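You operate a simulated robot arm through the tools that you are given. There is no shell and no other tool. Be economical: measure what you need, move in short steps, check, and stop when the job is done.

Carry out the task below with a simulated robot arm. There is one attempt and no reset: what you move stays moved.

TASK
Clamp the teal block in the vice, file the burrs off its top and put it in the block tray.
Fine: file block back in its place, vice left open.
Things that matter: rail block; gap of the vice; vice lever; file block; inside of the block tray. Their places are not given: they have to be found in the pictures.

It is judged by the outcome, as a careful person would: the job done as asked, and still so three seconds after it is handed in. It fails if anything else is knocked over, pushed out of place, dropped, spilled or broken.

THE ROBOT
A 6-joint arm with a two-finger parallel gripper, fixed in place. Base frame: the origin is at the foot of the arm, x ahead of it, y to its left, z up; the work surface is at about z = 0. Lengths are in cm, angles in rad, forces in N, time in s.
With the tool pointing down near the work surface it reaches from about 14 to 58 cm from the base axis. Its first joint turns from -1.152 to 1.152 rad. Payload 2.1 kg.
Tool frame: the origin (TCP) lies between the finger pads and is the grasp point; the fingertips stand 3 cm ahead of it; z points along the fingers, y is the line along which they close. The gripper opens to 9.4 cm. The fingers are 2.8 cm wide and 1 cm thick; the gripper's body (5 by 9.6 cm) begins 5.5 cm behind the TCP.
Orientation is that of the tool frame in the base frame, as a unit quaternion [x, y, z, w]. With the fingers straight down and closing along the base's y, the tool's x points along the base's -x, its y along +y and its z along -z.

THE INTERFACE
- The arm moves only by the tool arm_command. Its argument "moves" is a list of rows, each an object of numbers (a shift or turn left out is 0, a gripper value left out holds the last): "dx", "dy", "dz": the shift along the base's x, y, z in cm; "ax", "ay", "az": the turn, a rotation vector about the base's x, y, z in rad; "claw": the gripper command, from -1 (shut) to 1 (fully open), values between in proportion. In form: [{"dx": .., "dy": .., "dz": .., "ax": .., "ay": .., "az": .., "claw": ..}, ...]. A call has 1 to 20 rows; each row is the pose to reach, as a shift and turn from the pose commanded when the call began. A row lasts 0.2 s, in which the tool goes at most 5 cm and 0.15 rad; a call with a longer step from one row to the next is refused whole, and so is a gripper value outside its range. A pose out of reach is approached as far as the arm can. The call stops where the force on the tool passes 50 N (or 10 N more than at its start, if that is more) or the arm is blocked; 0.2 s more then pass. The fingers move at their own pace (about 7.2 cm/s each) and stop on an object; they squeeze with about 33 N. The grip force told is the motor's: it shows also when the fingers shut on nothing. Time passes only in rows, and 0.2 s behind the last, so rows that repeat a pose let the fingers close. It gives the time, the measured TCP pose, the force on the tool (base axes), the opening and the grip force at its end, in the units of the frame above (readings bear some noise).
- Cameras (640 x 400 px; columns grow to the right, rows downward): "scene" is fixed at [5.01, -35.14, 48.87]; the picture's right is [0.85, -0.53, 0.00], its down [-0.29, -0.46, -0.84] and it looks along [0.44, 0.71, -0.55] (base axes); focal length 229 px, centre (320, 200). "wrist" rides on the gripper at [-3.7, 0, -5.8] in the tool frame; the picture's right is [0.00, -1.00, 0.00], its down [0.97, 0.00, -0.24] and it looks along [0.24, 0.00, 0.97] (tool axes); focal length 218 px, centre (320, 200).
- snapshot(camera): a new picture of that camera. No time passes.
- locate(camera, pixels): for up to 12 pixels [column, row] of the newest picture of that camera ("zoom" is the newest enlarged one), the place [x, y, z] in the base frame of the surface seen there, good to about 0.2 cm, but the place of the scene camera against the robot may be out by one fixed shift of up to 1.8 cm in any direction. No time passes.
- close_up(camera, box): a new picture of the part [left, top, right, bottom] of that camera's present view, enlarged. No time passes.
- finish_job(): hands the job in; it is judged then, once.

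Work in short steps. Measure before you move; look again where a grasp or a placing could have gone wrong, and mend it. You have 80 turns and 54 pictures in all, the two below and enlarged ones among them. Open the gripper and draw the arm clear of the work before you hand the job in, unless the task says otherwise; then end with one line.

The tools are called after "Request:" by a JSON object that holds its "method" and its "body". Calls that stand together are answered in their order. arm_command: Moves the arm, as the interface text tells. Its arguments: {"type":"object","properties":{"moves":{"type":"array","items":{"type":"object","properties":{"dx":{"type":"number"},"dy":{"type":"number"},"dz":{"type":"number"},"ax":{"type":"number"},"ay":{"type":"number"},"az":{"type":"number"},"claw":{"type":"number"}}}}},"required":["moves"]} The other tools are called the same way: snapshot (camera) takes a picture; locate (camera, pixels) gives the place of the surface under pixels of a picture; close_up (camera, box) takes an enlarged picture of a part of a camera's view; finish_job () hands the job in.

At the start:

```text
time: 0.0
tool_pos: [37.23, 10.79, 40.67]
orientation: [0.0, 1.0, 0.0, 0.0]
contact_force: [0.4, -0.2, -0.1]
finger_gap: 9.41
grasp_force: 0.0
```

scene: 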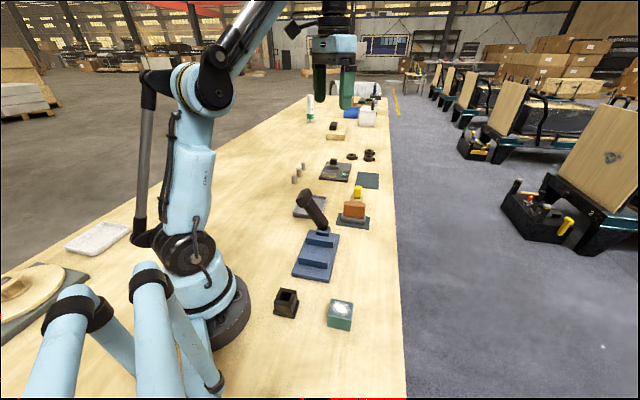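
wrist: 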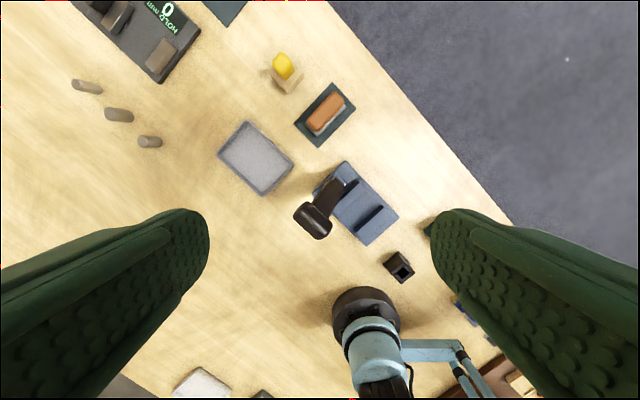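

I see the vice (blue, around scene px 318,250), the orange file block on a dark pad (354,213), a teal block (340,315), and a grey tray (310,207). I enlarge these first.

Request:
{"method": "close_up", "body": {"camera": "scene", "box": [260, 150, 400, 340]}}

Request:
{"method": "close_up", "body": {"camera": "wrist", "box": [200, 40, 520, 340]}}

```text
2.11 times, centred on (330, 245) of scene
```

zoom: 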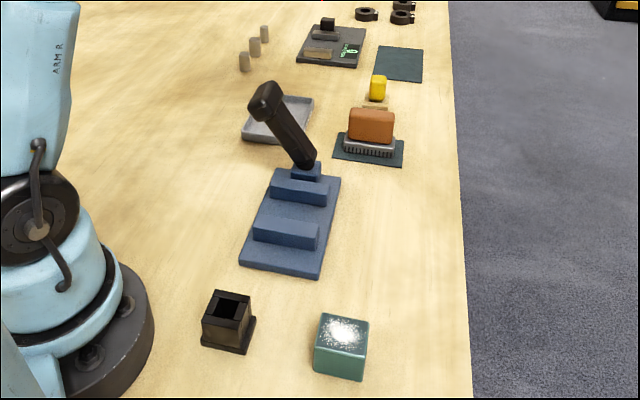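

```text
1.33 times, centred on (360, 190) of wrist
```

zoom: 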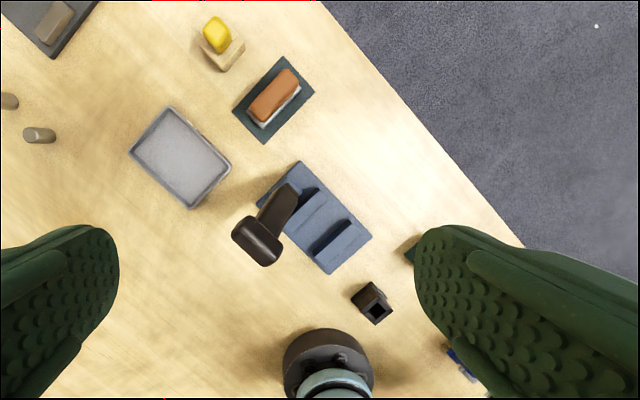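

The scene zoom shows the teal block with burrs on top, the vice with two jaws and a lever, the file block on its pad and the grey tray. I locate key points in both views.

Request:
{"method": "locate", "body": {"camera": "zoom", "pixels": [[180, 157], [131, 153], [172, 110], [229, 165], [190, 206], [277, 95], [256, 122], [298, 72], [331, 240], [310, 205], [265, 235], [345, 225]]}}

Request:
{"method": "locate", "body": {"camera": "scene", "pixels": [[341, 308], [330, 319], [349, 325], [354, 300], [332, 301], [310, 207], [354, 208], [320, 252], [322, 235], [307, 196], [327, 227], [323, 245]]}}

Request:
{"method": "close_up", "body": {"camera": "scene", "box": [280, 180, 380, 280]}}

```text
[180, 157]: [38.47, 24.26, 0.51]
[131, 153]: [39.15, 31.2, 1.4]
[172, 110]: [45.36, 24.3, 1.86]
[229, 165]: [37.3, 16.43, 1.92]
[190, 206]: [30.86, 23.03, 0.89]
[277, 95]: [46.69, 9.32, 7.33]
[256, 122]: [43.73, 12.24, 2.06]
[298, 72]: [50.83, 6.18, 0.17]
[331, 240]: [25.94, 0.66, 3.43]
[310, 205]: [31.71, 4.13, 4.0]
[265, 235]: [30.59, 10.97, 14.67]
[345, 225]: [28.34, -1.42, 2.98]
```

```text
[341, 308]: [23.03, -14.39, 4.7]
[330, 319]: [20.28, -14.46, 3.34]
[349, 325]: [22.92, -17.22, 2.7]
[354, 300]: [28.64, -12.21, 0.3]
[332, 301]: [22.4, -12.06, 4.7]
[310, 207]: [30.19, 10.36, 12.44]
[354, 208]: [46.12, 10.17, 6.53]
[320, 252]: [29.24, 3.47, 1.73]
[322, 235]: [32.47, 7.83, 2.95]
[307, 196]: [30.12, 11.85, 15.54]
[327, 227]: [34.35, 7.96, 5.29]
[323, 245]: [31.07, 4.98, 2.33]
```

```text
4.00 times, centred on (330, 230) of scene
```

zoom: 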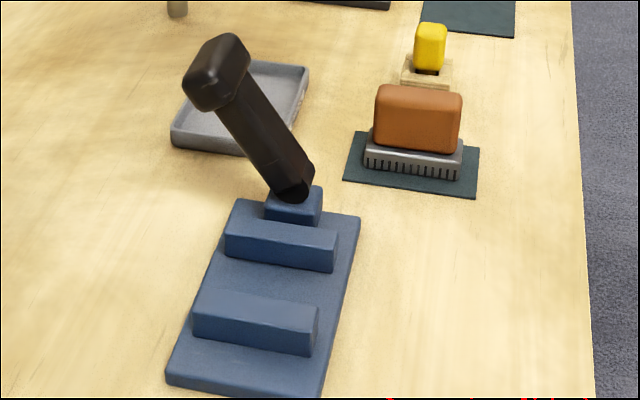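

The scene camera has an unknown shift, so I use the wrist camera to measure. I move so the vice and the teal block lie in the clear middle of the wrist view.

Request:
{"method": "arm_command", "body": {"moves": [{"dx": -2, "dy": -4, "dz": -1}, {"dx": -4, "dy": -8, "dz": -2}, {"dx": -6, "dy": -12, "dz": -4}, {"dx": -8, "dy": -16, "dz": -6}, {"dx": -8, "dy": -18, "dz": -6}, {"dx": -8, "dy": -18, "dz": -6}]}}

Request:
{"method": "snapshot", "body": {"camera": "wrist"}}

```text
time: 1.4
tool_pos: [29.05, -7.28, 34.92]
orientation: [0.0, 1.0, 0.0, 0.0]
contact_force: [0.4, 0.3, 1.0]
finger_gap: 9.42
grasp_force: 0.0
```

```text
48 pictures are left
```

wrist: 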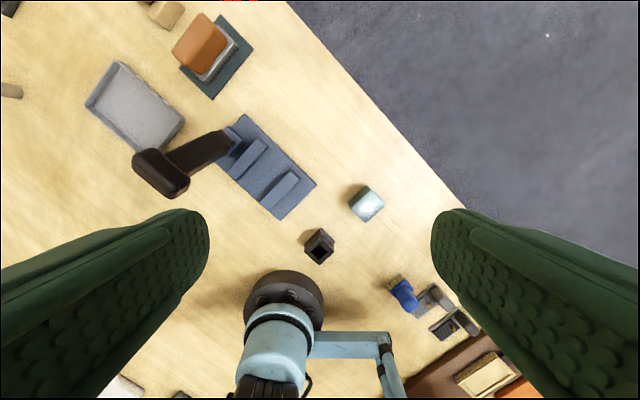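

Request:
{"method": "close_up", "body": {"camera": "wrist", "box": [200, 100, 400, 230]}}

```text
3.08 times, centred on (300, 165) of wrist
```

zoom: 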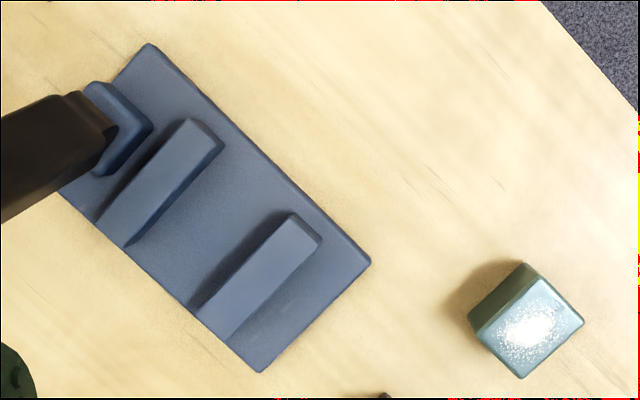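

Request:
{"method": "locate", "body": {"camera": "zoom", "pixels": [[152, 48], [365, 262], [262, 366], [195, 123], [216, 145], [293, 217], [318, 238], [232, 325], [543, 282], [578, 318], [520, 373], [482, 335]]}}

Request:
{"method": "locate", "body": {"camera": "zoom", "pixels": [[130, 240], [215, 200], [190, 180], [270, 260], [530, 328], [120, 120], [195, 305], [150, 215], [230, 150]]}}

```text
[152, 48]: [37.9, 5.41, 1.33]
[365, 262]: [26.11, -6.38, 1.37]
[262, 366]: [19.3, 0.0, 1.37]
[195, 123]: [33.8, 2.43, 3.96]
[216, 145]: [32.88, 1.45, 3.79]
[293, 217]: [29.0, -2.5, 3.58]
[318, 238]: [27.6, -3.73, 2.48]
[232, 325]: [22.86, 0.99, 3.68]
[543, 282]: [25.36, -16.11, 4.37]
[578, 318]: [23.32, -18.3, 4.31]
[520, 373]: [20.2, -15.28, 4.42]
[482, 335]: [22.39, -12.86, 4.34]
```

```text
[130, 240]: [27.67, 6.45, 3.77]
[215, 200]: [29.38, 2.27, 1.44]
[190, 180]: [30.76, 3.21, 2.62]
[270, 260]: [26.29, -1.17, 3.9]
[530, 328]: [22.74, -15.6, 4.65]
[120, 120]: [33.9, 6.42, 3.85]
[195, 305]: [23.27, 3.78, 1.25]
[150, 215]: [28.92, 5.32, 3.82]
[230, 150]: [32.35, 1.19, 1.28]
```

Block: centre ≈ (22.8,-15.6), 4.4 long along (-0.7,0.7), 3 wide, top 4.5. The vice gap is centred ≈ (28.3,2.1), 5.2 wide along (0.7,0.7). I'll check the black box, then turn the gripper and hover over the block.

Request:
{"method": "locate", "body": {"camera": "wrist", "pixels": [[318, 230], [335, 240], [304, 250], [320, 264], [162, 165], [175, 185], [190, 150], [228, 143]]}}

Request:
{"method": "arm_command", "body": {"moves": [{"dx": -2, "dy": -3, "dz": -4, "az": 0.14, "claw": 1}, {"dx": -4, "dy": -6, "dz": -8, "az": 0.28, "claw": 0.5}, {"dx": -6.2, "dy": -8.4, "dz": -12, "az": 0.42, "claw": 0.5}, {"dx": -6.2, "dy": -8.4, "dz": -16, "az": 0.56, "claw": 0.5}, {"dx": -6.2, "dy": -8.4, "dz": -19, "az": 0.7, "claw": 0.5}, {"dx": -6.2, "dy": -8.4, "dz": -20, "az": 0.785, "claw": 0.5}, {"dx": -6.2, "dy": -8.4, "dz": -20, "az": 0.785, "claw": 0.5}]}}

Request:
{"method": "snapshot", "body": {"camera": "wrist"}}

```text
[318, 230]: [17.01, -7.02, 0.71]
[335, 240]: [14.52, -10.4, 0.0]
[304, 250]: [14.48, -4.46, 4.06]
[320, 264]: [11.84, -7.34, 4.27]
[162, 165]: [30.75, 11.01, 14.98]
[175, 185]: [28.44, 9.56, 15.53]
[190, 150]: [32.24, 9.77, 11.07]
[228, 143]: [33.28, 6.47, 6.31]
```

```text
refused: row 1 steps farther than a row can; nothing moved
```

```text
46 pictures are left
```

wrist: 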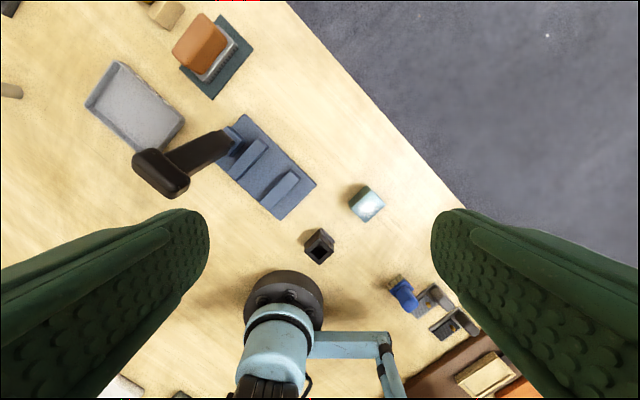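

The step was too long (5 cm limit). Same motion in smaller steps.

Request:
{"method": "arm_command", "body": {"moves": [{"dx": -1.5, "dy": -2, "dz": -3, "az": 0.13, "claw": 0.5}, {"dx": -3, "dy": -4, "dz": -6, "az": 0.26, "claw": 0.5}, {"dx": -4.5, "dy": -6, "dz": -9, "az": 0.39, "claw": 0.5}, {"dx": -6.2, "dy": -8.4, "dz": -12, "az": 0.52, "claw": 0.5}, {"dx": -6.2, "dy": -8.4, "dz": -16, "az": 0.65, "claw": 0.5}, {"dx": -6.2, "dy": -8.4, "dz": -20, "az": 0.785, "claw": 0.5}, {"dx": -6.2, "dy": -8.4, "dz": -20, "az": 0.785, "claw": 0.5}]}}

Request:
{"method": "snapshot", "body": {"camera": "wrist"}}

```text
time: 3.0
tool_pos: [22.9, -15.68, 14.5]
orientation: [-0.384, 0.923, 0.0, 0.0]
contact_force: [-0.3, 0.3, -0.9]
finger_gap: 7.05
grasp_force: 0.1
```

```text
45 pictures are left
```

wrist: 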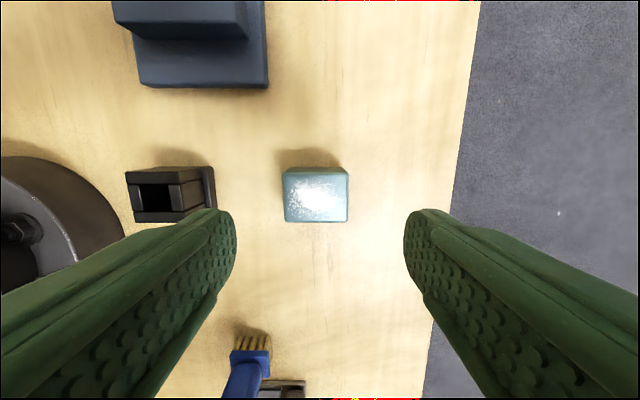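

Request:
{"method": "locate", "body": {"camera": "wrist", "pixels": [[287, 177], [345, 174], [346, 219], [288, 219], [317, 197], [258, 82], [258, 45]]}}

```text
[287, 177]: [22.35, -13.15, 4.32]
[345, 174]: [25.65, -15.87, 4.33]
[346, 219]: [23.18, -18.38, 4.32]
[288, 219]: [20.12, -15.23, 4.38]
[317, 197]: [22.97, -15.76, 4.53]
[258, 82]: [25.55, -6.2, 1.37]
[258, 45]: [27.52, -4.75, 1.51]
```

Block centre ≈ (22.85,-15.67), right under the TCP. I descend and close.

Request:
{"method": "arm_command", "body": {"moves": [{"dz": -4}, {"dz": -8}, {"dz": -10}, {"dz": -11.1}, {"dz": -11.1, "claw": -1}, {"dz": -11.1, "claw": -1}, {"dz": -11.1, "claw": -1}, {"dz": -11.1, "claw": -1}]}}

```text
time: 4.8
tool_pos: [22.86, -15.49, 3.62]
orientation: [-0.383, 0.924, 0.0, 0.0]
contact_force: [0.3, 0.1, -0.1]
finger_gap: 5.37
grasp_force: 33.0
```

Gripped at 5.37 cm. I lift and check.

Request:
{"method": "arm_command", "body": {"moves": [{"dz": 2}, {"dz": 6}, {"dz": 10}, {"dz": 12}, {"dz": 12}]}}

Request:
{"method": "snapshot", "body": {"camera": "wrist"}}

Request:
{"method": "close_up", "body": {"camera": "scene", "box": [280, 180, 420, 340]}}

```text
time: 6.0
tool_pos: [23.1, -15.53, 15.8]
orientation: [-0.383, 0.924, 0.0, 0.0]
contact_force: [-0.1, -0.1, -0.4]
finger_gap: 0.01
grasp_force: 33.3
```

```text
44 pictures are left
```

wrist: 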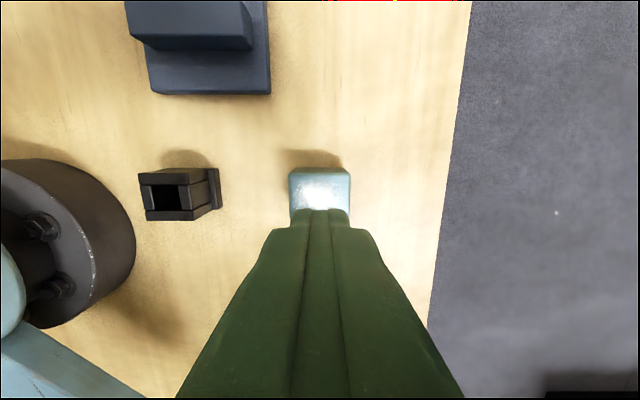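

```text
2.50 times, centred on (350, 260) of scene
```

zoom: 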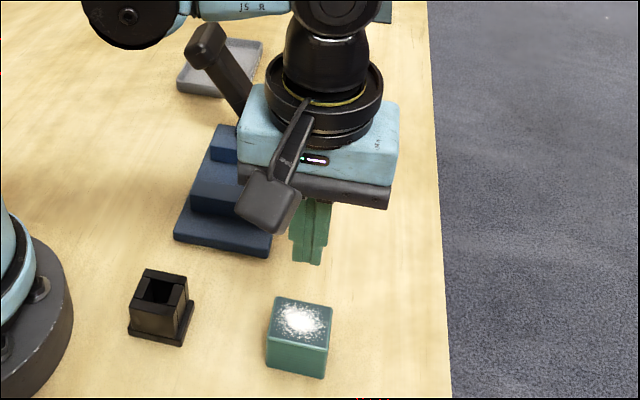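

The block stayed behind: the fingers are shut on nothing. I measure it again.

Request:
{"method": "arm_command", "body": {"moves": [{"dz": 0, "claw": 0.6}, {"dz": 0, "claw": 0.6}, {"dz": 0, "claw": 0.6}, {"dz": 0, "claw": 0.6}]}}

Request:
{"method": "close_up", "body": {"camera": "wrist", "box": [240, 120, 400, 240]}}

```text
time: 7.0
tool_pos: [23.15, -15.47, 15.64]
orientation: [-0.383, 0.924, 0.0, 0.0]
contact_force: [-0.4, -0.1, -0.9]
finger_gap: 7.54
grasp_force: 0.0
```

```text
3.33 times, centred on (320, 180) of wrist
```

zoom: 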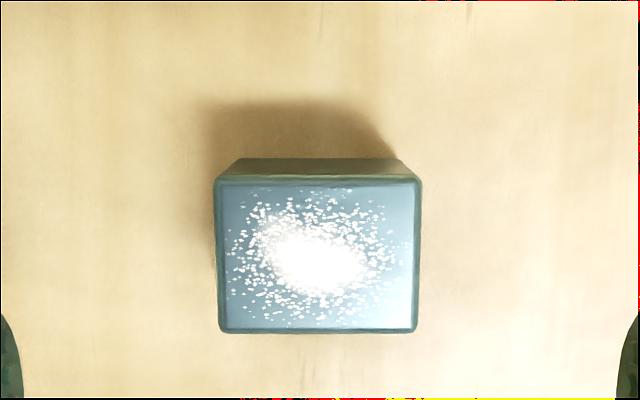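

Request:
{"method": "locate", "body": {"camera": "zoom", "pixels": [[215, 180], [420, 180], [417, 328], [220, 328], [318, 255], [320, 165], [320, 140], [318, 325]]}}

```text
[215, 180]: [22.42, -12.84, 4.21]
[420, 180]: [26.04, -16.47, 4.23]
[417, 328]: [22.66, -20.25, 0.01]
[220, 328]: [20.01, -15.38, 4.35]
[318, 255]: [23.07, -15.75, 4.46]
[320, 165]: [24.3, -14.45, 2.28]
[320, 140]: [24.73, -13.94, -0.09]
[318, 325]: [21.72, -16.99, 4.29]
```

The block is 5.3 × 3.6 × 4.5 cm, still upright at ≈ (23.0,-15.8), so the grip slipped on the fast lift. I grip lower, wait, then lift slowly.

Request:
{"method": "arm_command", "body": {"moves": [{"dx": -0.1, "dy": -0.3, "dz": -4}, {"dx": -0.1, "dy": -0.3, "dz": -8}, {"dx": -0.1, "dy": -0.3, "dz": -11}, {"dx": -0.1, "dy": -0.3, "dz": -12.4}, {"dx": -0.1, "dy": -0.3, "dz": -12.4}, {"dx": -0.1, "dy": -0.3, "dz": -12.4, "claw": -1}, {"dx": -0.1, "dy": -0.3, "dz": -12.4, "claw": -1}, {"dx": -0.1, "dy": -0.3, "dz": -12.4, "claw": -1}, {"dx": -0.1, "dy": -0.3, "dz": -12.4, "claw": -1}, {"dx": -0.1, "dy": -0.3, "dz": -12.4, "claw": -1}]}}

Request:
{"method": "arm_command", "body": {"moves": [{"dz": 0.2}, {"dz": 0.5}, {"dz": 0.9}, {"dz": 1.3}, {"dz": 1.5}, {"dz": 1.5}]}}

Request:
{"method": "snapshot", "body": {"camera": "wrist"}}

```text
time: 9.2
tool_pos: [22.83, -15.56, 3.45]
orientation: [-0.383, 0.924, 0.0, 0.0]
contact_force: [0.1, -0.9, 0.5]
finger_gap: 5.37
grasp_force: 32.9
```

```text
time: 10.6
tool_pos: [22.85, -15.8, 4.65]
orientation: [-0.382, 0.924, 0.0, 0.0]
contact_force: [-0.1, 0.6, -1.1]
finger_gap: 5.37
grasp_force: 33.5
```

```text
41 pictures are left
```

wrist: 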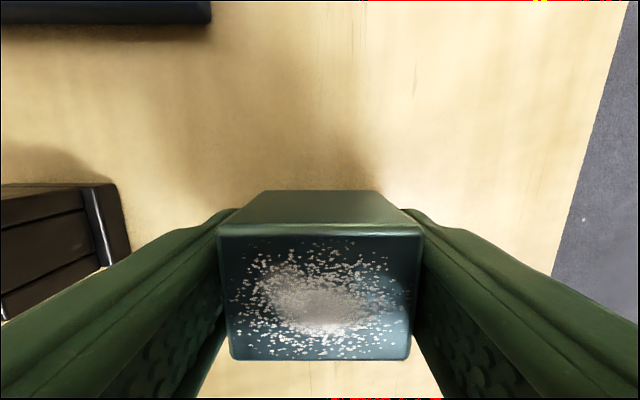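

Request:
{"method": "locate", "body": {"camera": "wrist", "pixels": [[320, 300], [320, 210], [320, 192]]}}

```text
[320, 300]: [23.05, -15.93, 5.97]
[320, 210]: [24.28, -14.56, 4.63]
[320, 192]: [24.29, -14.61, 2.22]
```

The block is lifted (top at 5.97). I raise it gently further.

Request:
{"method": "arm_command", "body": {"moves": [{"dz": 0.4}, {"dz": 1}, {"dz": 1.8}, {"dz": 2.6}, {"dz": 3.4}, {"dz": 4.2}, {"dz": 5}, {"dz": 5.6}, {"dz": 6}, {"dz": 6}]}}

Request:
{"method": "arm_command", "body": {"moves": [{"dx": 0.15, "dy": 0.5}, {"dx": 0.45, "dy": 1.5}, {"dx": 0.9, "dy": 3}, {"dx": 1.35, "dy": 4.5}, {"dx": 1.8, "dy": 6}, {"dx": 2.25, "dy": 7.5}, {"dx": 2.7, "dy": 9}, {"dx": 3.15, "dy": 10.5}, {"dx": 3.6, "dy": 12}, {"dx": 4.05, "dy": 13.5}, {"dx": 4.5, "dy": 15}, {"dx": 4.9, "dy": 16.4}, {"dx": 5.2, "dy": 17.4}, {"dx": 5.3, "dy": 17.8}, {"dx": 5.3, "dy": 17.8}]}}

Request:
{"method": "snapshot", "body": {"camera": "wrist"}}

Request:
{"method": "close_up", "body": {"camera": "scene", "box": [240, 140, 400, 300]}}

```text
time: 12.8
tool_pos: [22.85, -15.8, 10.65]
orientation: [-0.383, 0.924, 0.0, 0.0]
contact_force: [0.5, 0.5, -1.0]
finger_gap: 5.35
grasp_force: 33.1
```

```text
time: 16.0
tool_pos: [28.28, 1.91, 10.63]
orientation: [-0.383, 0.924, 0.0, 0.0]
contact_force: [0.2, -0.5, -1.1]
finger_gap: 5.4
grasp_force: 32.8
```

```text
40 pictures are left
```

wrist: 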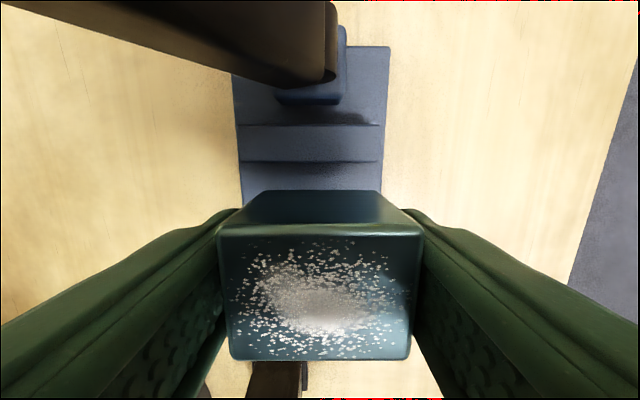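

```text
2.50 times, centred on (320, 220) of scene
```

zoom: 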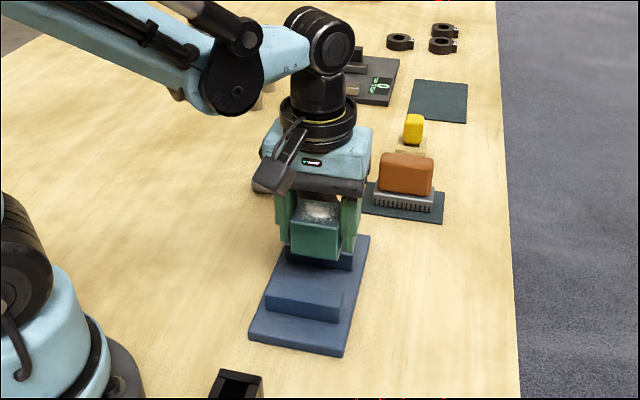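

Request:
{"method": "locate", "body": {"camera": "wrist", "pixels": [[310, 130], [310, 155], [310, 160], [310, 166], [310, 185], [242, 140], [379, 140], [237, 110], [387, 110], [320, 300], [320, 225], [320, 200]]}}

```text
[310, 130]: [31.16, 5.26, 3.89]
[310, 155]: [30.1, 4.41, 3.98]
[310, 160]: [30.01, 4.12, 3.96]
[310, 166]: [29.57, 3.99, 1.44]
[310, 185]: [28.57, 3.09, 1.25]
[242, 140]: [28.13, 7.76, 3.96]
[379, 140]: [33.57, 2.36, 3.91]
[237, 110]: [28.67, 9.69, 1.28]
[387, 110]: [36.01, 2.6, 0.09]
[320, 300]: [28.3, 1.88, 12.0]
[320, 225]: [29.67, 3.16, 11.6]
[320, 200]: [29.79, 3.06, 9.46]
```

The jaws' inner faces are at u≈18.9 and 24.1, and the block spans 19.5–23.2, so it fits with a little centring. I lower it about 6 cm.

Request:
{"method": "arm_command", "body": {"moves": [{"dx": -0.2, "dy": 0.35, "dz": -0.5}, {"dx": -0.2, "dy": 0.35, "dz": -1.5}, {"dx": -0.2, "dy": 0.35, "dz": -2.5}, {"dx": -0.2, "dy": 0.35, "dz": -3.3}, {"dx": -0.2, "dy": 0.35, "dz": -4}, {"dx": -0.2, "dy": 0.35, "dz": -4.6}, {"dx": -0.2, "dy": 0.35, "dz": -5.1}, {"dx": -0.2, "dy": 0.35, "dz": -5.5}, {"dx": -0.2, "dy": 0.35, "dz": -5.8}, {"dx": -0.2, "dy": 0.35, "dz": -6.05}, {"dx": -0.2, "dy": 0.35, "dz": -6.05}]}}

Request:
{"method": "snapshot", "body": {"camera": "wrist"}}

```text
time: 18.4
tool_pos: [28.06, 2.38, 4.8]
orientation: [-0.382, 0.924, 0.0, 0.001]
contact_force: [-1.2, -2.0, 26.7]
finger_gap: 5.36
grasp_force: 33.9
```

```text
38 pictures are left
```

wrist: 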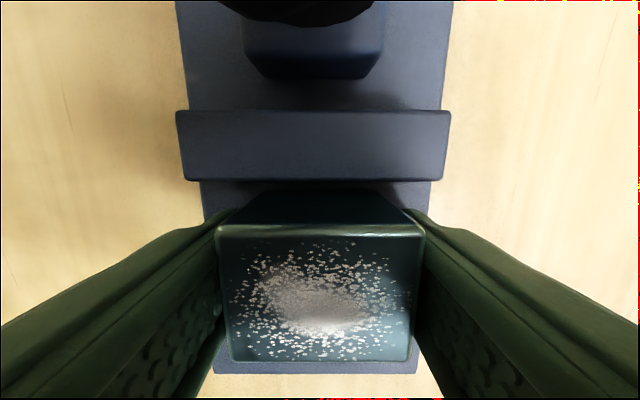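

It is seated on the vice floor (26.7 N up, bottom ≈1.35). I ease off slightly, open and rise.

Request:
{"method": "arm_command", "body": {"moves": [{"dz": 0.25}, {"dz": 0.25, "claw": 0.5}, {"dz": 0.25, "claw": 0.5}, {"dz": 0.25, "claw": 0.5}, {"dz": 2, "claw": 0.5}, {"dz": 6, "claw": 0.5}, {"dz": 10}, {"dz": 14}, {"dz": 18}, {"dz": 20}, {"dz": 20}]}}

Request:
{"method": "snapshot", "body": {"camera": "wrist"}}

Request:
{"method": "close_up", "body": {"camera": "scene", "box": [240, 140, 400, 300]}}

```text
time: 20.8
tool_pos: [28.06, 2.3, 24.78]
orientation: [-0.383, 0.924, 0.0, 0.0]
contact_force: [-0.4, -1.3, 0.6]
finger_gap: 7.04
grasp_force: 0.1
```

```text
37 pictures are left
```

wrist: 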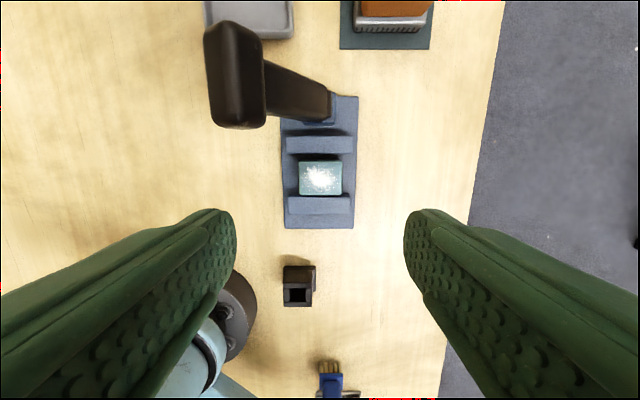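

```text
2.50 times, centred on (320, 220) of scene
```

zoom: 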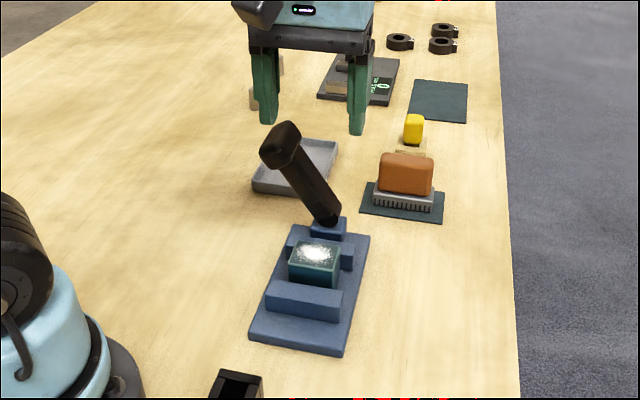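

The block sits between the jaws. Now I measure the lever head and shaft in the wrist view.

Request:
{"method": "locate", "body": {"camera": "wrist", "pixels": [[235, 35], [212, 75], [240, 120], [235, 75], [258, 75], [262, 45], [262, 110], [290, 92], [320, 103], [318, 112], [341, 115], [305, 80]]}}

Request:
{"method": "locate", "body": {"camera": "wrist", "pixels": [[303, 160], [338, 160], [303, 190], [338, 190], [320, 178], [320, 145], [320, 203], [375, 18], [420, 18], [395, 8]]}}

```text
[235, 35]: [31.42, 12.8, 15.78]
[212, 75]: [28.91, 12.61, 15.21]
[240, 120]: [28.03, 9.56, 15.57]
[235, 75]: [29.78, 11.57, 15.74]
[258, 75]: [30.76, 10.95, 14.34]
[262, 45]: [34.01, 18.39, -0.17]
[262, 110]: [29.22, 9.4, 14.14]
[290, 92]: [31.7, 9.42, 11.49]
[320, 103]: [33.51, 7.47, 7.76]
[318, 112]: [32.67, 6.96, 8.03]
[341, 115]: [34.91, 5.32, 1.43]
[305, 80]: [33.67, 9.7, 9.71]
```

```text
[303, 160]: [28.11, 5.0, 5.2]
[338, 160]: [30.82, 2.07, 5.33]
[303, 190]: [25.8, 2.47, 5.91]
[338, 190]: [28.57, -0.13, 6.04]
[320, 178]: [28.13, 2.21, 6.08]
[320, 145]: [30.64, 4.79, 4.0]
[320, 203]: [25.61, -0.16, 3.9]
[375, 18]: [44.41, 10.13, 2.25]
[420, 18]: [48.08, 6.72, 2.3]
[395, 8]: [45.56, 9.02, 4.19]
```

Lever head centre is ≈ (29.8,11.6,15.5), with its pivot low on the -v side; it leans toward (-0.7,0.7). I try a gentle push from the leaning side with closed fingers, first positioning beside the head.

Request:
{"method": "arm_command", "body": {"moves": [{"dx": -0.3, "dy": 3, "claw": -1}, {"dx": -0.6, "dy": 6, "claw": -1}, {"dx": -1, "dy": 9}, {"dx": -1.25, "dy": 11.8}, {"dx": -1.25, "dy": 11.8, "dz": -3}, {"dx": -1.25, "dy": 11.8, "dz": -6}, {"dx": -1.25, "dy": 11.8, "dz": -8.5}, {"dx": -1.25, "dy": 11.8, "dz": -8.5}]}}

Request:
{"method": "arm_command", "body": {"moves": [{"dx": 0.4, "dy": -0.4}, {"dx": 0.8, "dy": -0.8}, {"dx": 1.2, "dy": -1.2}, {"dx": 1.6, "dy": -1.6}, {"dx": 2, "dy": -2}, {"dx": 2, "dy": -2}]}}

Request:
{"method": "close_up", "body": {"camera": "scene", "box": [240, 140, 400, 300]}}

```text
time: 22.6
tool_pos: [26.64, 14.07, 16.28]
orientation: [-0.383, 0.924, 0.0, -0.001]
contact_force: [-0.7, 0.2, 1.4]
finger_gap: 0.0
grasp_force: 33.1
```

```text
time: 24.0
tool_pos: [28.75, 12.08, 16.14]
orientation: [-0.382, 0.924, 0.0, 0.0]
contact_force: [-2.1, 2.9, 3.0]
finger_gap: 0.01
grasp_force: 33.7
```

```text
2.50 times, centred on (320, 220) of scene
```

zoom: 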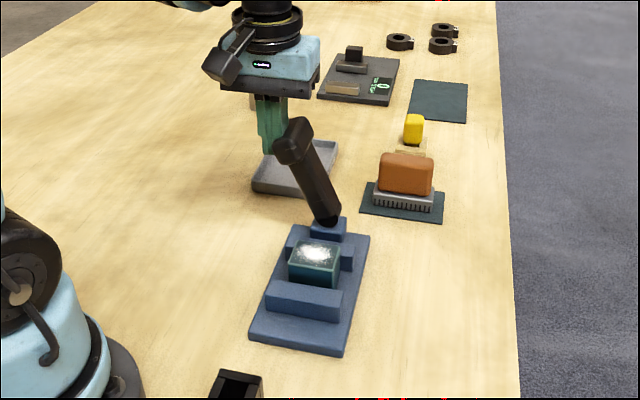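

The lever moves with a light 4 N. I keep pushing in that direction.

Request:
{"method": "arm_command", "body": {"moves": [{"dx": 0.5, "dy": -0.5}, {"dx": 1, "dy": -1}, {"dx": 1.5, "dy": -1.5}, {"dx": 2, "dy": -2}, {"dx": 2.5, "dy": -2.5}, {"dx": 3, "dy": -3}, {"dx": 3.5, "dy": -3.5}, {"dx": 4, "dy": -4}, {"dx": 4, "dy": -4}]}}

Request:
{"method": "close_up", "body": {"camera": "scene", "box": [240, 140, 400, 300]}}

```text
time: 26.0
tool_pos: [32.77, 8.03, 16.19]
orientation: [-0.383, 0.924, 0.0, 0.0]
contact_force: [-0.6, 0.2, 0.2]
finger_gap: 0.02
grasp_force: 32.4
```

```text
2.50 times, centred on (320, 220) of scene
```

zoom: 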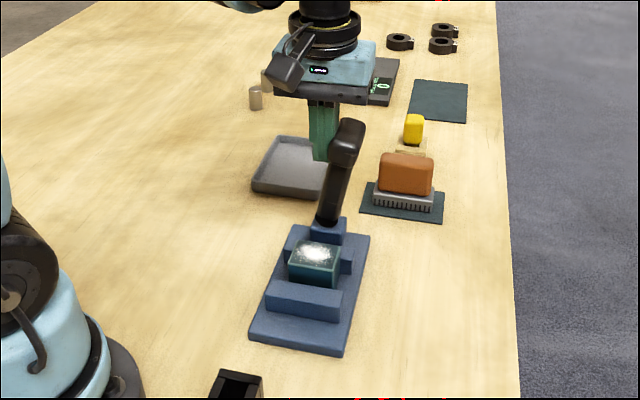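

The lever is past upright and is still moving freely; the jaws have not moved yet. I keep going.

Request:
{"method": "arm_command", "body": {"moves": [{"dx": 0.5, "dy": -0.5}, {"dx": 1, "dy": -1, "dz": -0.2}, {"dx": 1.5, "dy": -1.5, "dz": -0.4}, {"dx": 2, "dy": -2, "dz": -0.6}, {"dx": 2.5, "dy": -2.5, "dz": -0.9}, {"dx": 3, "dy": -3, "dz": -1.2}, {"dx": 3, "dy": -3, "dz": -1.2}]}}

Request:
{"method": "close_up", "body": {"camera": "scene", "box": [240, 140, 400, 300]}}

Request:
{"method": "snapshot", "body": {"camera": "wrist"}}

```text
time: 27.6
tool_pos: [35.68, 5.04, 14.92]
orientation: [-0.383, 0.924, 0.0, 0.001]
contact_force: [-1.0, 0.1, -0.6]
finger_gap: 0.0
grasp_force: 33.0
```

```text
2.50 times, centred on (320, 220) of scene
```

zoom: 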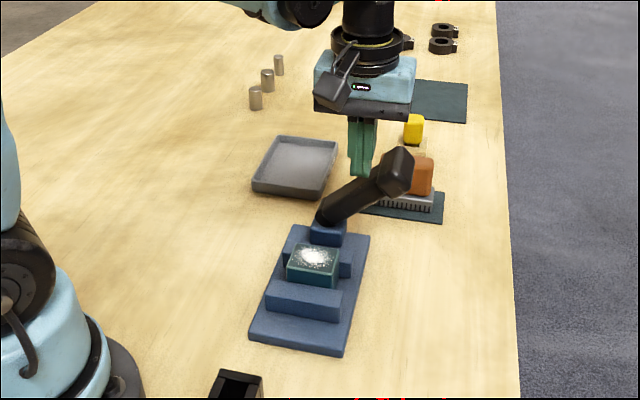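

```text
32 pictures are left
```

wrist: 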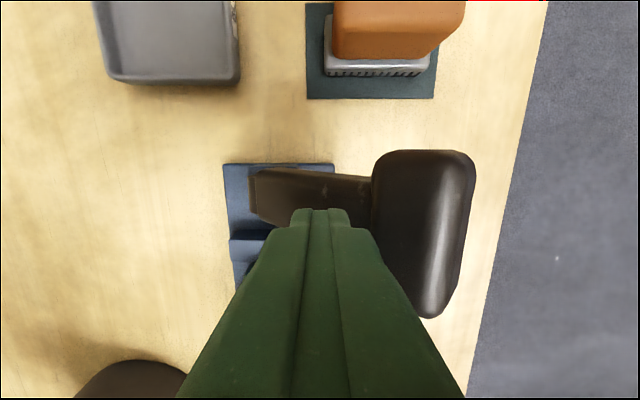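

The lever is well over to the other side, and the far jaw seems to have advanced slightly. I measure the lever's angle.

Request:
{"method": "locate", "body": {"camera": "wrist", "pixels": [[420, 220], [390, 220], [440, 290], [420, 160], [360, 195], [300, 190], [265, 190], [465, 200], [385, 70], [250, 240]]}}

Request:
{"method": "close_up", "body": {"camera": "scene", "box": [290, 180, 370, 250]}}

```text
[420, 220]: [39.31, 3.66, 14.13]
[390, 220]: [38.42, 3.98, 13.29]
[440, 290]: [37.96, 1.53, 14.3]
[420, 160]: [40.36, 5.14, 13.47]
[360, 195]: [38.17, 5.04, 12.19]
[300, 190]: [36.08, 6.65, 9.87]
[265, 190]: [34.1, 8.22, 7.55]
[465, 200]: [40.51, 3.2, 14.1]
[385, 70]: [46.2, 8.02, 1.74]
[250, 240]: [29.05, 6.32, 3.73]
```

```text
5.71 times, centred on (330, 215) of scene
```

zoom: 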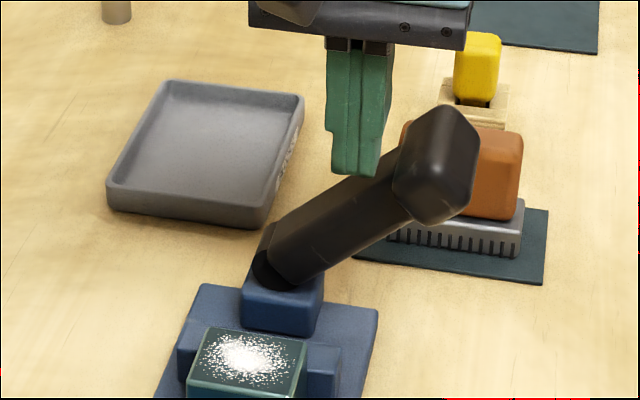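

The lever is at ~42° elevation on the -v side. Now I press down on the shaft from above, at v≈-23.

Request:
{"method": "arm_command", "body": {"moves": [{"dz": 1.5}, {"dz": 2.5}, {"dx": 1.3, "dy": -0.5, "dz": 2.5}, {"dx": 1.3, "dy": -0.5, "dz": 1.3}, {"dx": 1.3, "dy": -0.5, "dz": 0.5}, {"dx": 1.3, "dy": -0.5, "dz": -0.2}, {"dx": 1.3, "dy": -0.5, "dz": -0.9}, {"dx": 1.3, "dy": -0.5, "dz": -1.6}, {"dx": 1.3, "dy": -0.5, "dz": -2.3}, {"dx": 1.3, "dy": -0.5, "dz": -3}, {"dx": 1.3, "dy": -0.5, "dz": -3}]}}

Request:
{"method": "close_up", "body": {"camera": "scene", "box": [280, 160, 380, 260]}}

```text
time: 29.1
tool_pos: [37.1, 4.52, 15.08]
orientation: [-0.382, 0.924, -0.001, 0.0]
contact_force: [-6.1, 5.5, 23.1]
finger_gap: 0.0
grasp_force: 33.4
stopped in row 7: the force on the tool passed its limit (the readings are from after the stop); the commanded pose is now the measured one
```

```text
4.00 times, centred on (330, 210) of scene
```

zoom: 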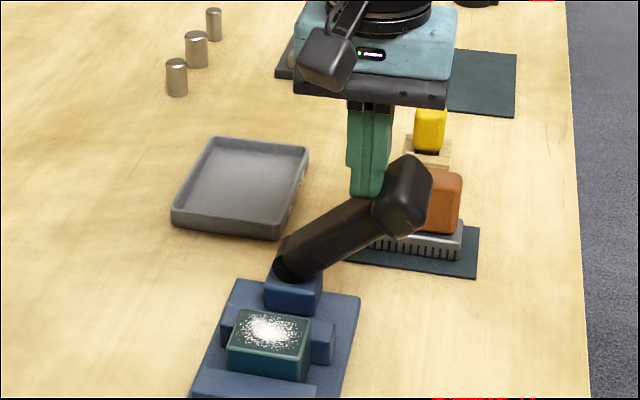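

The lever is hard against its stop (over 50 N), so it should be fully closed. I back off and check the jaws from above.

Request:
{"method": "arm_command", "body": {"moves": [{"dz": 2}, {"dx": -2.5, "dy": -1.5, "dz": 5}, {"dx": -5, "dy": -3, "dz": 7}, {"dx": -7, "dy": -3.5, "dz": 9, "claw": 0.6}, {"dx": -8, "dy": -3, "dz": 10, "claw": 0.6}, {"dx": -8, "dy": -3, "dz": 10, "claw": 0.6}]}}

Request:
{"method": "close_up", "body": {"camera": "wrist", "box": [230, 40, 430, 240]}}

```text
time: 30.5
tool_pos: [29.18, 1.65, 25.09]
orientation: [-0.382, 0.924, -0.001, -0.001]
contact_force: [0.3, -0.9, 0.8]
finger_gap: 7.51
grasp_force: 0.1
```

```text
2.00 times, centred on (330, 140) of wrist
```

zoom: 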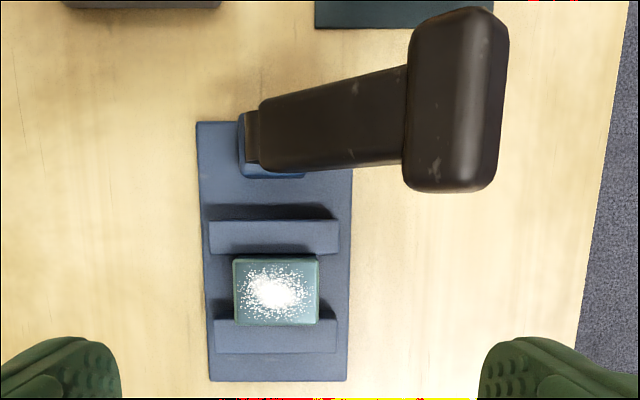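

Request:
{"method": "locate", "body": {"camera": "zoom", "pixels": [[275, 248], [275, 225], [275, 262], [275, 321], [225, 326], [225, 250], [235, 290], [317, 290], [455, 100], [455, 185], [275, 290], [330, 330]]}}

```text
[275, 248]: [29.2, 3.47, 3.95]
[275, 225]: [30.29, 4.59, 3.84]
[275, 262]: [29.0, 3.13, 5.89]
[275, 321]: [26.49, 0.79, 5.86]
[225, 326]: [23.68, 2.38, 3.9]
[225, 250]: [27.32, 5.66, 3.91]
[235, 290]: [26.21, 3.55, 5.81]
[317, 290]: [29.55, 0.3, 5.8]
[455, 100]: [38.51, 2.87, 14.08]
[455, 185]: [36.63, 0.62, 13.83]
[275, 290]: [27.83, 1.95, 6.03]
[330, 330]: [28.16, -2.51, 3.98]
```

The far jaw has come in to the block (faces ≈18.9 and 22.9, with the block between) and the block is at ≈ (27.8,1.9), top 5.9. Next I look at the file block from above.

Request:
{"method": "arm_command", "body": {"moves": [{"dx": 3, "dy": 1.1, "claw": 1}, {"dx": 6.5, "dy": 2.3}, {"dx": 10, "dy": 3.6}, {"dx": 13.5, "dy": 4.9}, {"dx": 15.7, "dy": 5.75}, {"dx": 15.7, "dy": 5.75, "dz": -1}, {"dx": 15.7, "dy": 5.75, "dz": -1}]}}

Request:
{"method": "snapshot", "body": {"camera": "wrist"}}

```text
time: 32.1
tool_pos: [44.87, 7.39, 23.98]
orientation: [-0.382, 0.924, -0.001, -0.001]
contact_force: [0.4, -0.8, -0.1]
finger_gap: 9.4
grasp_force: 0.0
```

```text
28 pictures are left
```

wrist: 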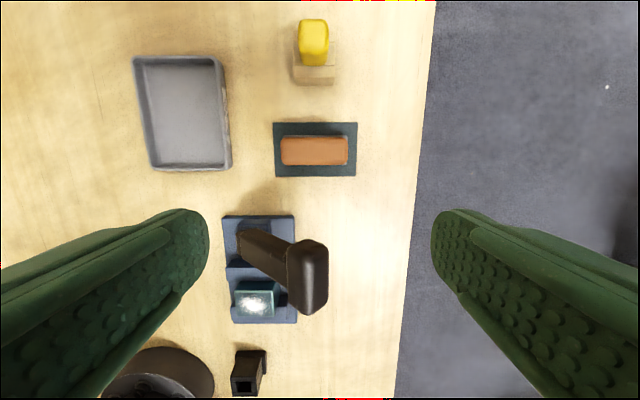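

Request:
{"method": "close_up", "body": {"camera": "wrist", "box": [260, 110, 370, 190]}}

Request:
{"method": "locate", "body": {"camera": "wrist", "pixels": [[275, 125], [355, 125], [354, 174], [276, 174], [284, 140], [345, 140], [345, 161], [284, 161], [315, 150], [315, 165], [300, 245], [310, 310]]}}

Request:
{"method": "locate", "body": {"camera": "wrist", "pixels": [[137, 61], [219, 64], [226, 166], [155, 166], [185, 110], [150, 80], [215, 150], [165, 155], [310, 75], [295, 80], [335, 80]]}}

```text
5.00 times, centred on (315, 150) of wrist
```

zoom: 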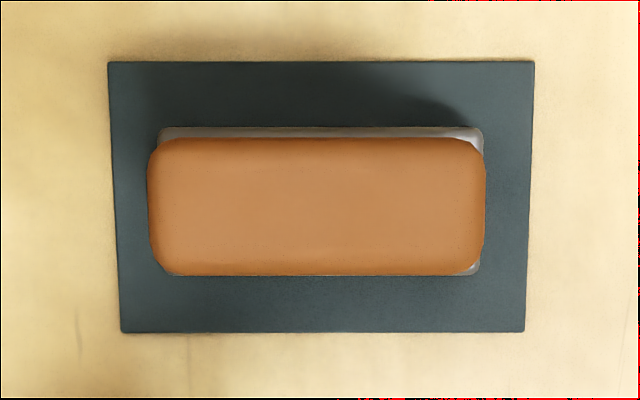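

```text
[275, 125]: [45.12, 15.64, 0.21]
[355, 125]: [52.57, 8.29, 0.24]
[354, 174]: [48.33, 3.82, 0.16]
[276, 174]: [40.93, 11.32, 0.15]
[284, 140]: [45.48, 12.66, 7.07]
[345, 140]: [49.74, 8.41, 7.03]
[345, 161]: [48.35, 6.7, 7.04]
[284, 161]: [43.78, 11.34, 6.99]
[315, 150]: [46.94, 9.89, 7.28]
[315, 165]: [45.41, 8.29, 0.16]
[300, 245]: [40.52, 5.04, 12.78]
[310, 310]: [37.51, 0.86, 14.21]
```

```text
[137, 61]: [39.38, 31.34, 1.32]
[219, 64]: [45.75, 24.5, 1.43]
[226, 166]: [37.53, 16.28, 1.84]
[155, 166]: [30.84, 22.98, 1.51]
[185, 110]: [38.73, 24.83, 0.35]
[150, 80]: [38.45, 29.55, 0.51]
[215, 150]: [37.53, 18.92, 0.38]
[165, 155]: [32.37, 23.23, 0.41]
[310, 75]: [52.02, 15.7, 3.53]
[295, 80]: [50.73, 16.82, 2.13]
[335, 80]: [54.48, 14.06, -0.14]
```

File handle centre ≈ (46.84,9.78), top 7.2, about 6.5 long along v; its pad centre is (46.74,9.77). I grip it along its length with TCP at z≈5.6.

Request:
{"method": "arm_command", "body": {"moves": [{"dx": 1.95, "dy": 2.38, "dz": -2}, {"dx": 1.95, "dy": 2.38, "dz": -6}, {"dx": 1.95, "dy": 2.38, "dz": -10}, {"dx": 1.95, "dy": 2.38, "dz": -13}, {"dx": 1.95, "dy": 2.38, "dz": -15.5}, {"dx": 1.95, "dy": 2.38, "dz": -17.2}, {"dx": 1.95, "dy": 2.38, "dz": -18.4}, {"dx": 1.95, "dy": 2.38, "dz": -18.4}, {"dx": 1.95, "dy": 2.38, "dz": -18.4, "claw": -1}, {"dx": 1.95, "dy": 2.38, "dz": -18.4, "claw": -1}, {"dx": 1.95, "dy": 2.38, "dz": -18.4, "claw": -1}, {"dx": 1.95, "dy": 2.38, "dz": -18.4, "claw": -1}, {"dx": 1.95, "dy": 2.38, "dz": -18.4, "claw": -1}]}}

Request:
{"method": "close_up", "body": {"camera": "scene", "box": [290, 130, 410, 250]}}

```text
time: 34.9
tool_pos: [46.73, 9.67, 5.62]
orientation: [-0.383, 0.924, -0.001, 0.0]
contact_force: [-0.3, 0.8, 0.1]
finger_gap: 7.39
grasp_force: 32.4
```

```text
3.33 times, centred on (350, 190) of scene
```

zoom: 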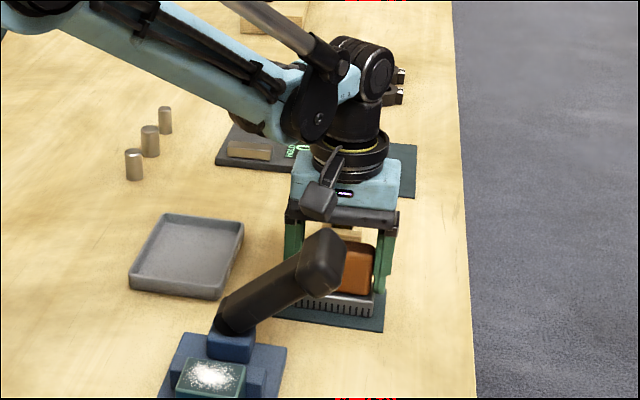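

Gripped at 7.39 cm. I lift slowly, high enough to clear the lever (top ≈15.5).

Request:
{"method": "arm_command", "body": {"moves": [{"dz": 0.3}, {"dz": 0.8}, {"dz": 1.6}, {"dz": 2.6}, {"dz": 3.8}, {"dz": 5.2}, {"dz": 6.6}, {"dz": 8}, {"dz": 9.4}, {"dz": 10.8}, {"dz": 12.2}, {"dz": 13.6}, {"dz": 15}, {"dz": 16.2}, {"dz": 17}, {"dz": 17.4}, {"dz": 17.4}]}}

Request:
{"method": "snapshot", "body": {"camera": "wrist"}}

Request:
{"method": "close_up", "body": {"camera": "scene", "box": [280, 60, 430, 240]}}

```text
time: 38.5
tool_pos: [46.78, 9.57, 22.93]
orientation: [-0.382, 0.924, -0.002, 0.0]
contact_force: [-1.1, -0.2, -1.9]
finger_gap: 7.39
grasp_force: 33.1
```

```text
25 pictures are left
```

wrist: 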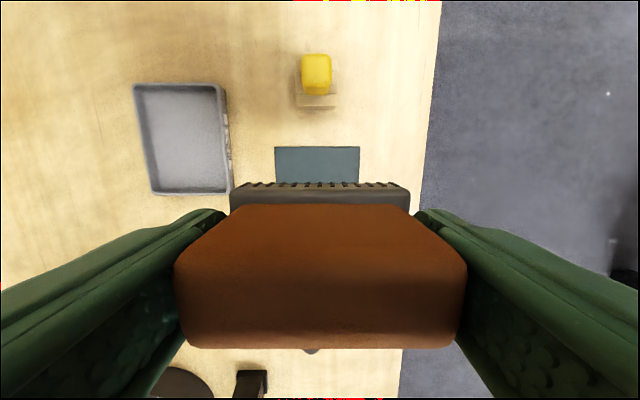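

```text
2.22 times, centred on (355, 150) of scene
```

zoom: 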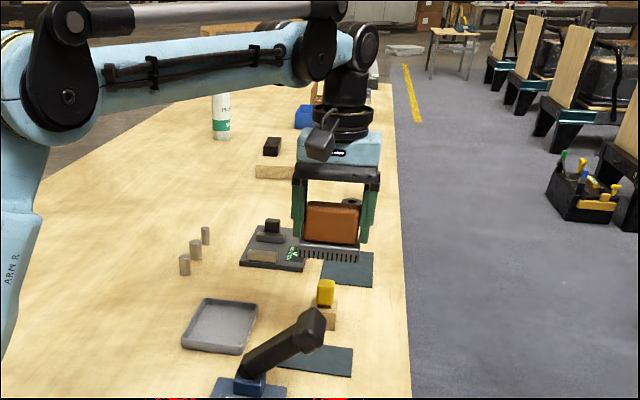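

The file is held level; its bottom is ≈17.5, clear of the lever. I carry it over to the block.

Request:
{"method": "arm_command", "body": {"moves": [{"dx": -0.5, "dy": -0.2}, {"dx": -1.4, "dy": -0.57}, {"dx": -2.6, "dy": -1.06}, {"dx": -3.9, "dy": -1.6}, {"dx": -5.2, "dy": -2.1}, {"dx": -6.5, "dy": -2.65}, {"dx": -7.8, "dy": -3.2}, {"dx": -9.1, "dy": -3.7}, {"dx": -10.4, "dy": -4.2}, {"dx": -11.7, "dy": -4.75}, {"dx": -13, "dy": -5.3}, {"dx": -14.3, "dy": -5.8}, {"dx": -15.6, "dy": -6.35}, {"dx": -16.8, "dy": -6.85}, {"dx": -17.8, "dy": -7.25}, {"dx": -18.5, "dy": -7.55}, {"dx": -18.95, "dy": -7.7}, {"dx": -18.95, "dy": -7.7}]}}

Request:
{"method": "arm_command", "body": {"moves": [{"dz": -0.5}, {"dz": -1.5}, {"dz": -2.7}, {"dz": -4}, {"dz": -5.3}, {"dz": -6.6}, {"dz": -7.8}, {"dz": -8.8}, {"dz": -9.6}, {"dz": -10.2}, {"dz": -10.6}, {"dz": -10.8}, {"dz": -10.8}]}}

Request:
{"method": "close_up", "body": {"camera": "scene", "box": [240, 140, 400, 300]}}

```text
time: 42.3
tool_pos: [27.6, 1.97, 23.11]
orientation: [-0.382, 0.924, -0.002, -0.001]
contact_force: [-0.4, 0.6, -2.0]
finger_gap: 7.38
grasp_force: 33.3
```

```text
time: 45.1
tool_pos: [27.89, 1.96, 12.11]
orientation: [-0.381, 0.924, -0.001, 0.0]
contact_force: [-0.2, -0.1, -1.3]
finger_gap: 7.38
grasp_force: 33.3
```

```text
2.50 times, centred on (320, 220) of scene
```

zoom: 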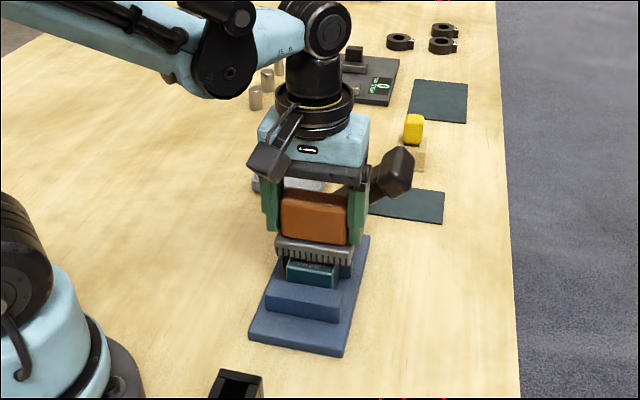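

The file bottom is now ≈0.8 cm above the block's top. I lower in fine steps until there is light contact.

Request:
{"method": "arm_command", "body": {"moves": [{"dz": -0.3}, {"dz": -0.5}, {"dz": -0.7}, {"dz": -0.8}, {"dz": -0.9}, {"dz": -0.9}]}}

```text
time: 46.5
tool_pos: [27.9, 2.0, 11.27]
orientation: [-0.382, 0.924, -0.001, 0.0]
contact_force: [0.8, 0.7, -1.9]
finger_gap: 7.4
grasp_force: 33.4
```

Request:
{"method": "arm_command", "body": {"moves": [{"dz": -0.1}, {"dz": -0.2}, {"dz": -0.25}, {"dz": -0.25}]}}

```text
time: 47.5
tool_pos: [27.93, 1.81, 11.1]
orientation: [-0.383, 0.924, 0.0, -0.001]
contact_force: [-4.3, 0.3, 33.0]
finger_gap: 7.39
grasp_force: 33.4
```

Contact at TCP z 11.1 with 33 N. I relax slightly and make strokes along the block's length.

Request:
{"method": "arm_command", "body": {"moves": [{"dz": 0.1}, {"dx": -0.5, "dy": 0.5, "dz": 0.1}, {"dx": -1, "dy": 1, "dz": 0.1}, {"dx": -1.4, "dy": 1.4, "dz": 0.1}, {"dx": -1, "dy": 1, "dz": 0.1}, {"dx": -0.5, "dy": 0.5, "dz": 0.1}, {"dx": 0, "dy": 0, "dz": 0.1}, {"dx": 0.5, "dy": -0.5, "dz": 0.1}, {"dx": 1, "dy": -1, "dz": 0.1}, {"dx": 1.4, "dy": -1.4, "dz": 0.1}, {"dx": 1, "dy": -1, "dz": 0.1}, {"dx": 0.5, "dy": -0.5, "dz": 0.1}, {"dx": 0, "dy": 0, "dz": 0.1}]}}

Request:
{"method": "close_up", "body": {"camera": "scene", "box": [280, 200, 360, 270]}}

```text
time: 50.3
tool_pos: [27.92, 2.0, 11.13]
orientation: [-0.382, 0.924, -0.002, 0.001]
contact_force: [1.1, -0.7, -0.5]
finger_gap: 7.39
grasp_force: 33.0
```

```text
5.71 times, centred on (320, 235) of scene
```

zoom: 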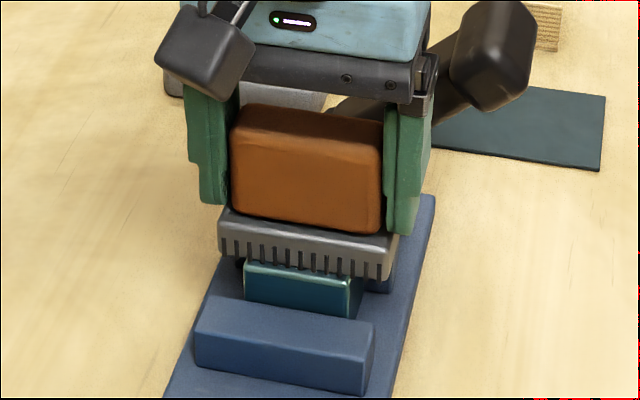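

After relaxing there was no contact at the end, so I press a little deeper and stroke again.

Request:
{"method": "arm_command", "body": {"moves": [{"dz": -0.05}, {"dz": -0.08}, {"dz": -0.08}]}}

Request:
{"method": "arm_command", "body": {"moves": [{"dx": -0.4, "dy": 0.4}, {"dx": -0.8, "dy": 0.8}, {"dx": -1.2, "dy": 1.2}, {"dx": -1.5, "dy": 1.5}, {"dx": -1, "dy": 1}, {"dx": -0.5, "dy": 0.5}, {"dx": 0, "dy": 0}, {"dx": 0.5, "dy": -0.5}, {"dx": 1, "dy": -1}, {"dx": 1.5, "dy": -1.5}, {"dx": 1, "dy": -1}, {"dx": 0.5, "dy": -0.5}, {"dx": 0, "dy": 0}, {"dx": -0.5, "dy": 0.5}, {"dx": -1, "dy": 1}, {"dx": -1.5, "dy": 1.5}, {"dx": -1, "dy": 1}, {"dx": -0.5, "dy": 0.5}, {"dx": 0, "dy": 0}]}}

```text
time: 51.1
tool_pos: [27.94, 1.91, 11.05]
orientation: [-0.382, 0.924, -0.002, 0.0]
contact_force: [-0.1, -0.9, 32.2]
finger_gap: 7.4
grasp_force: 32.9
```

```text
time: 55.1
tool_pos: [27.81, 1.88, 11.01]
orientation: [-0.383, 0.924, -0.001, 0.0]
contact_force: [-3.2, 2.5, 10.3]
finger_gap: 7.39
grasp_force: 33.3
```

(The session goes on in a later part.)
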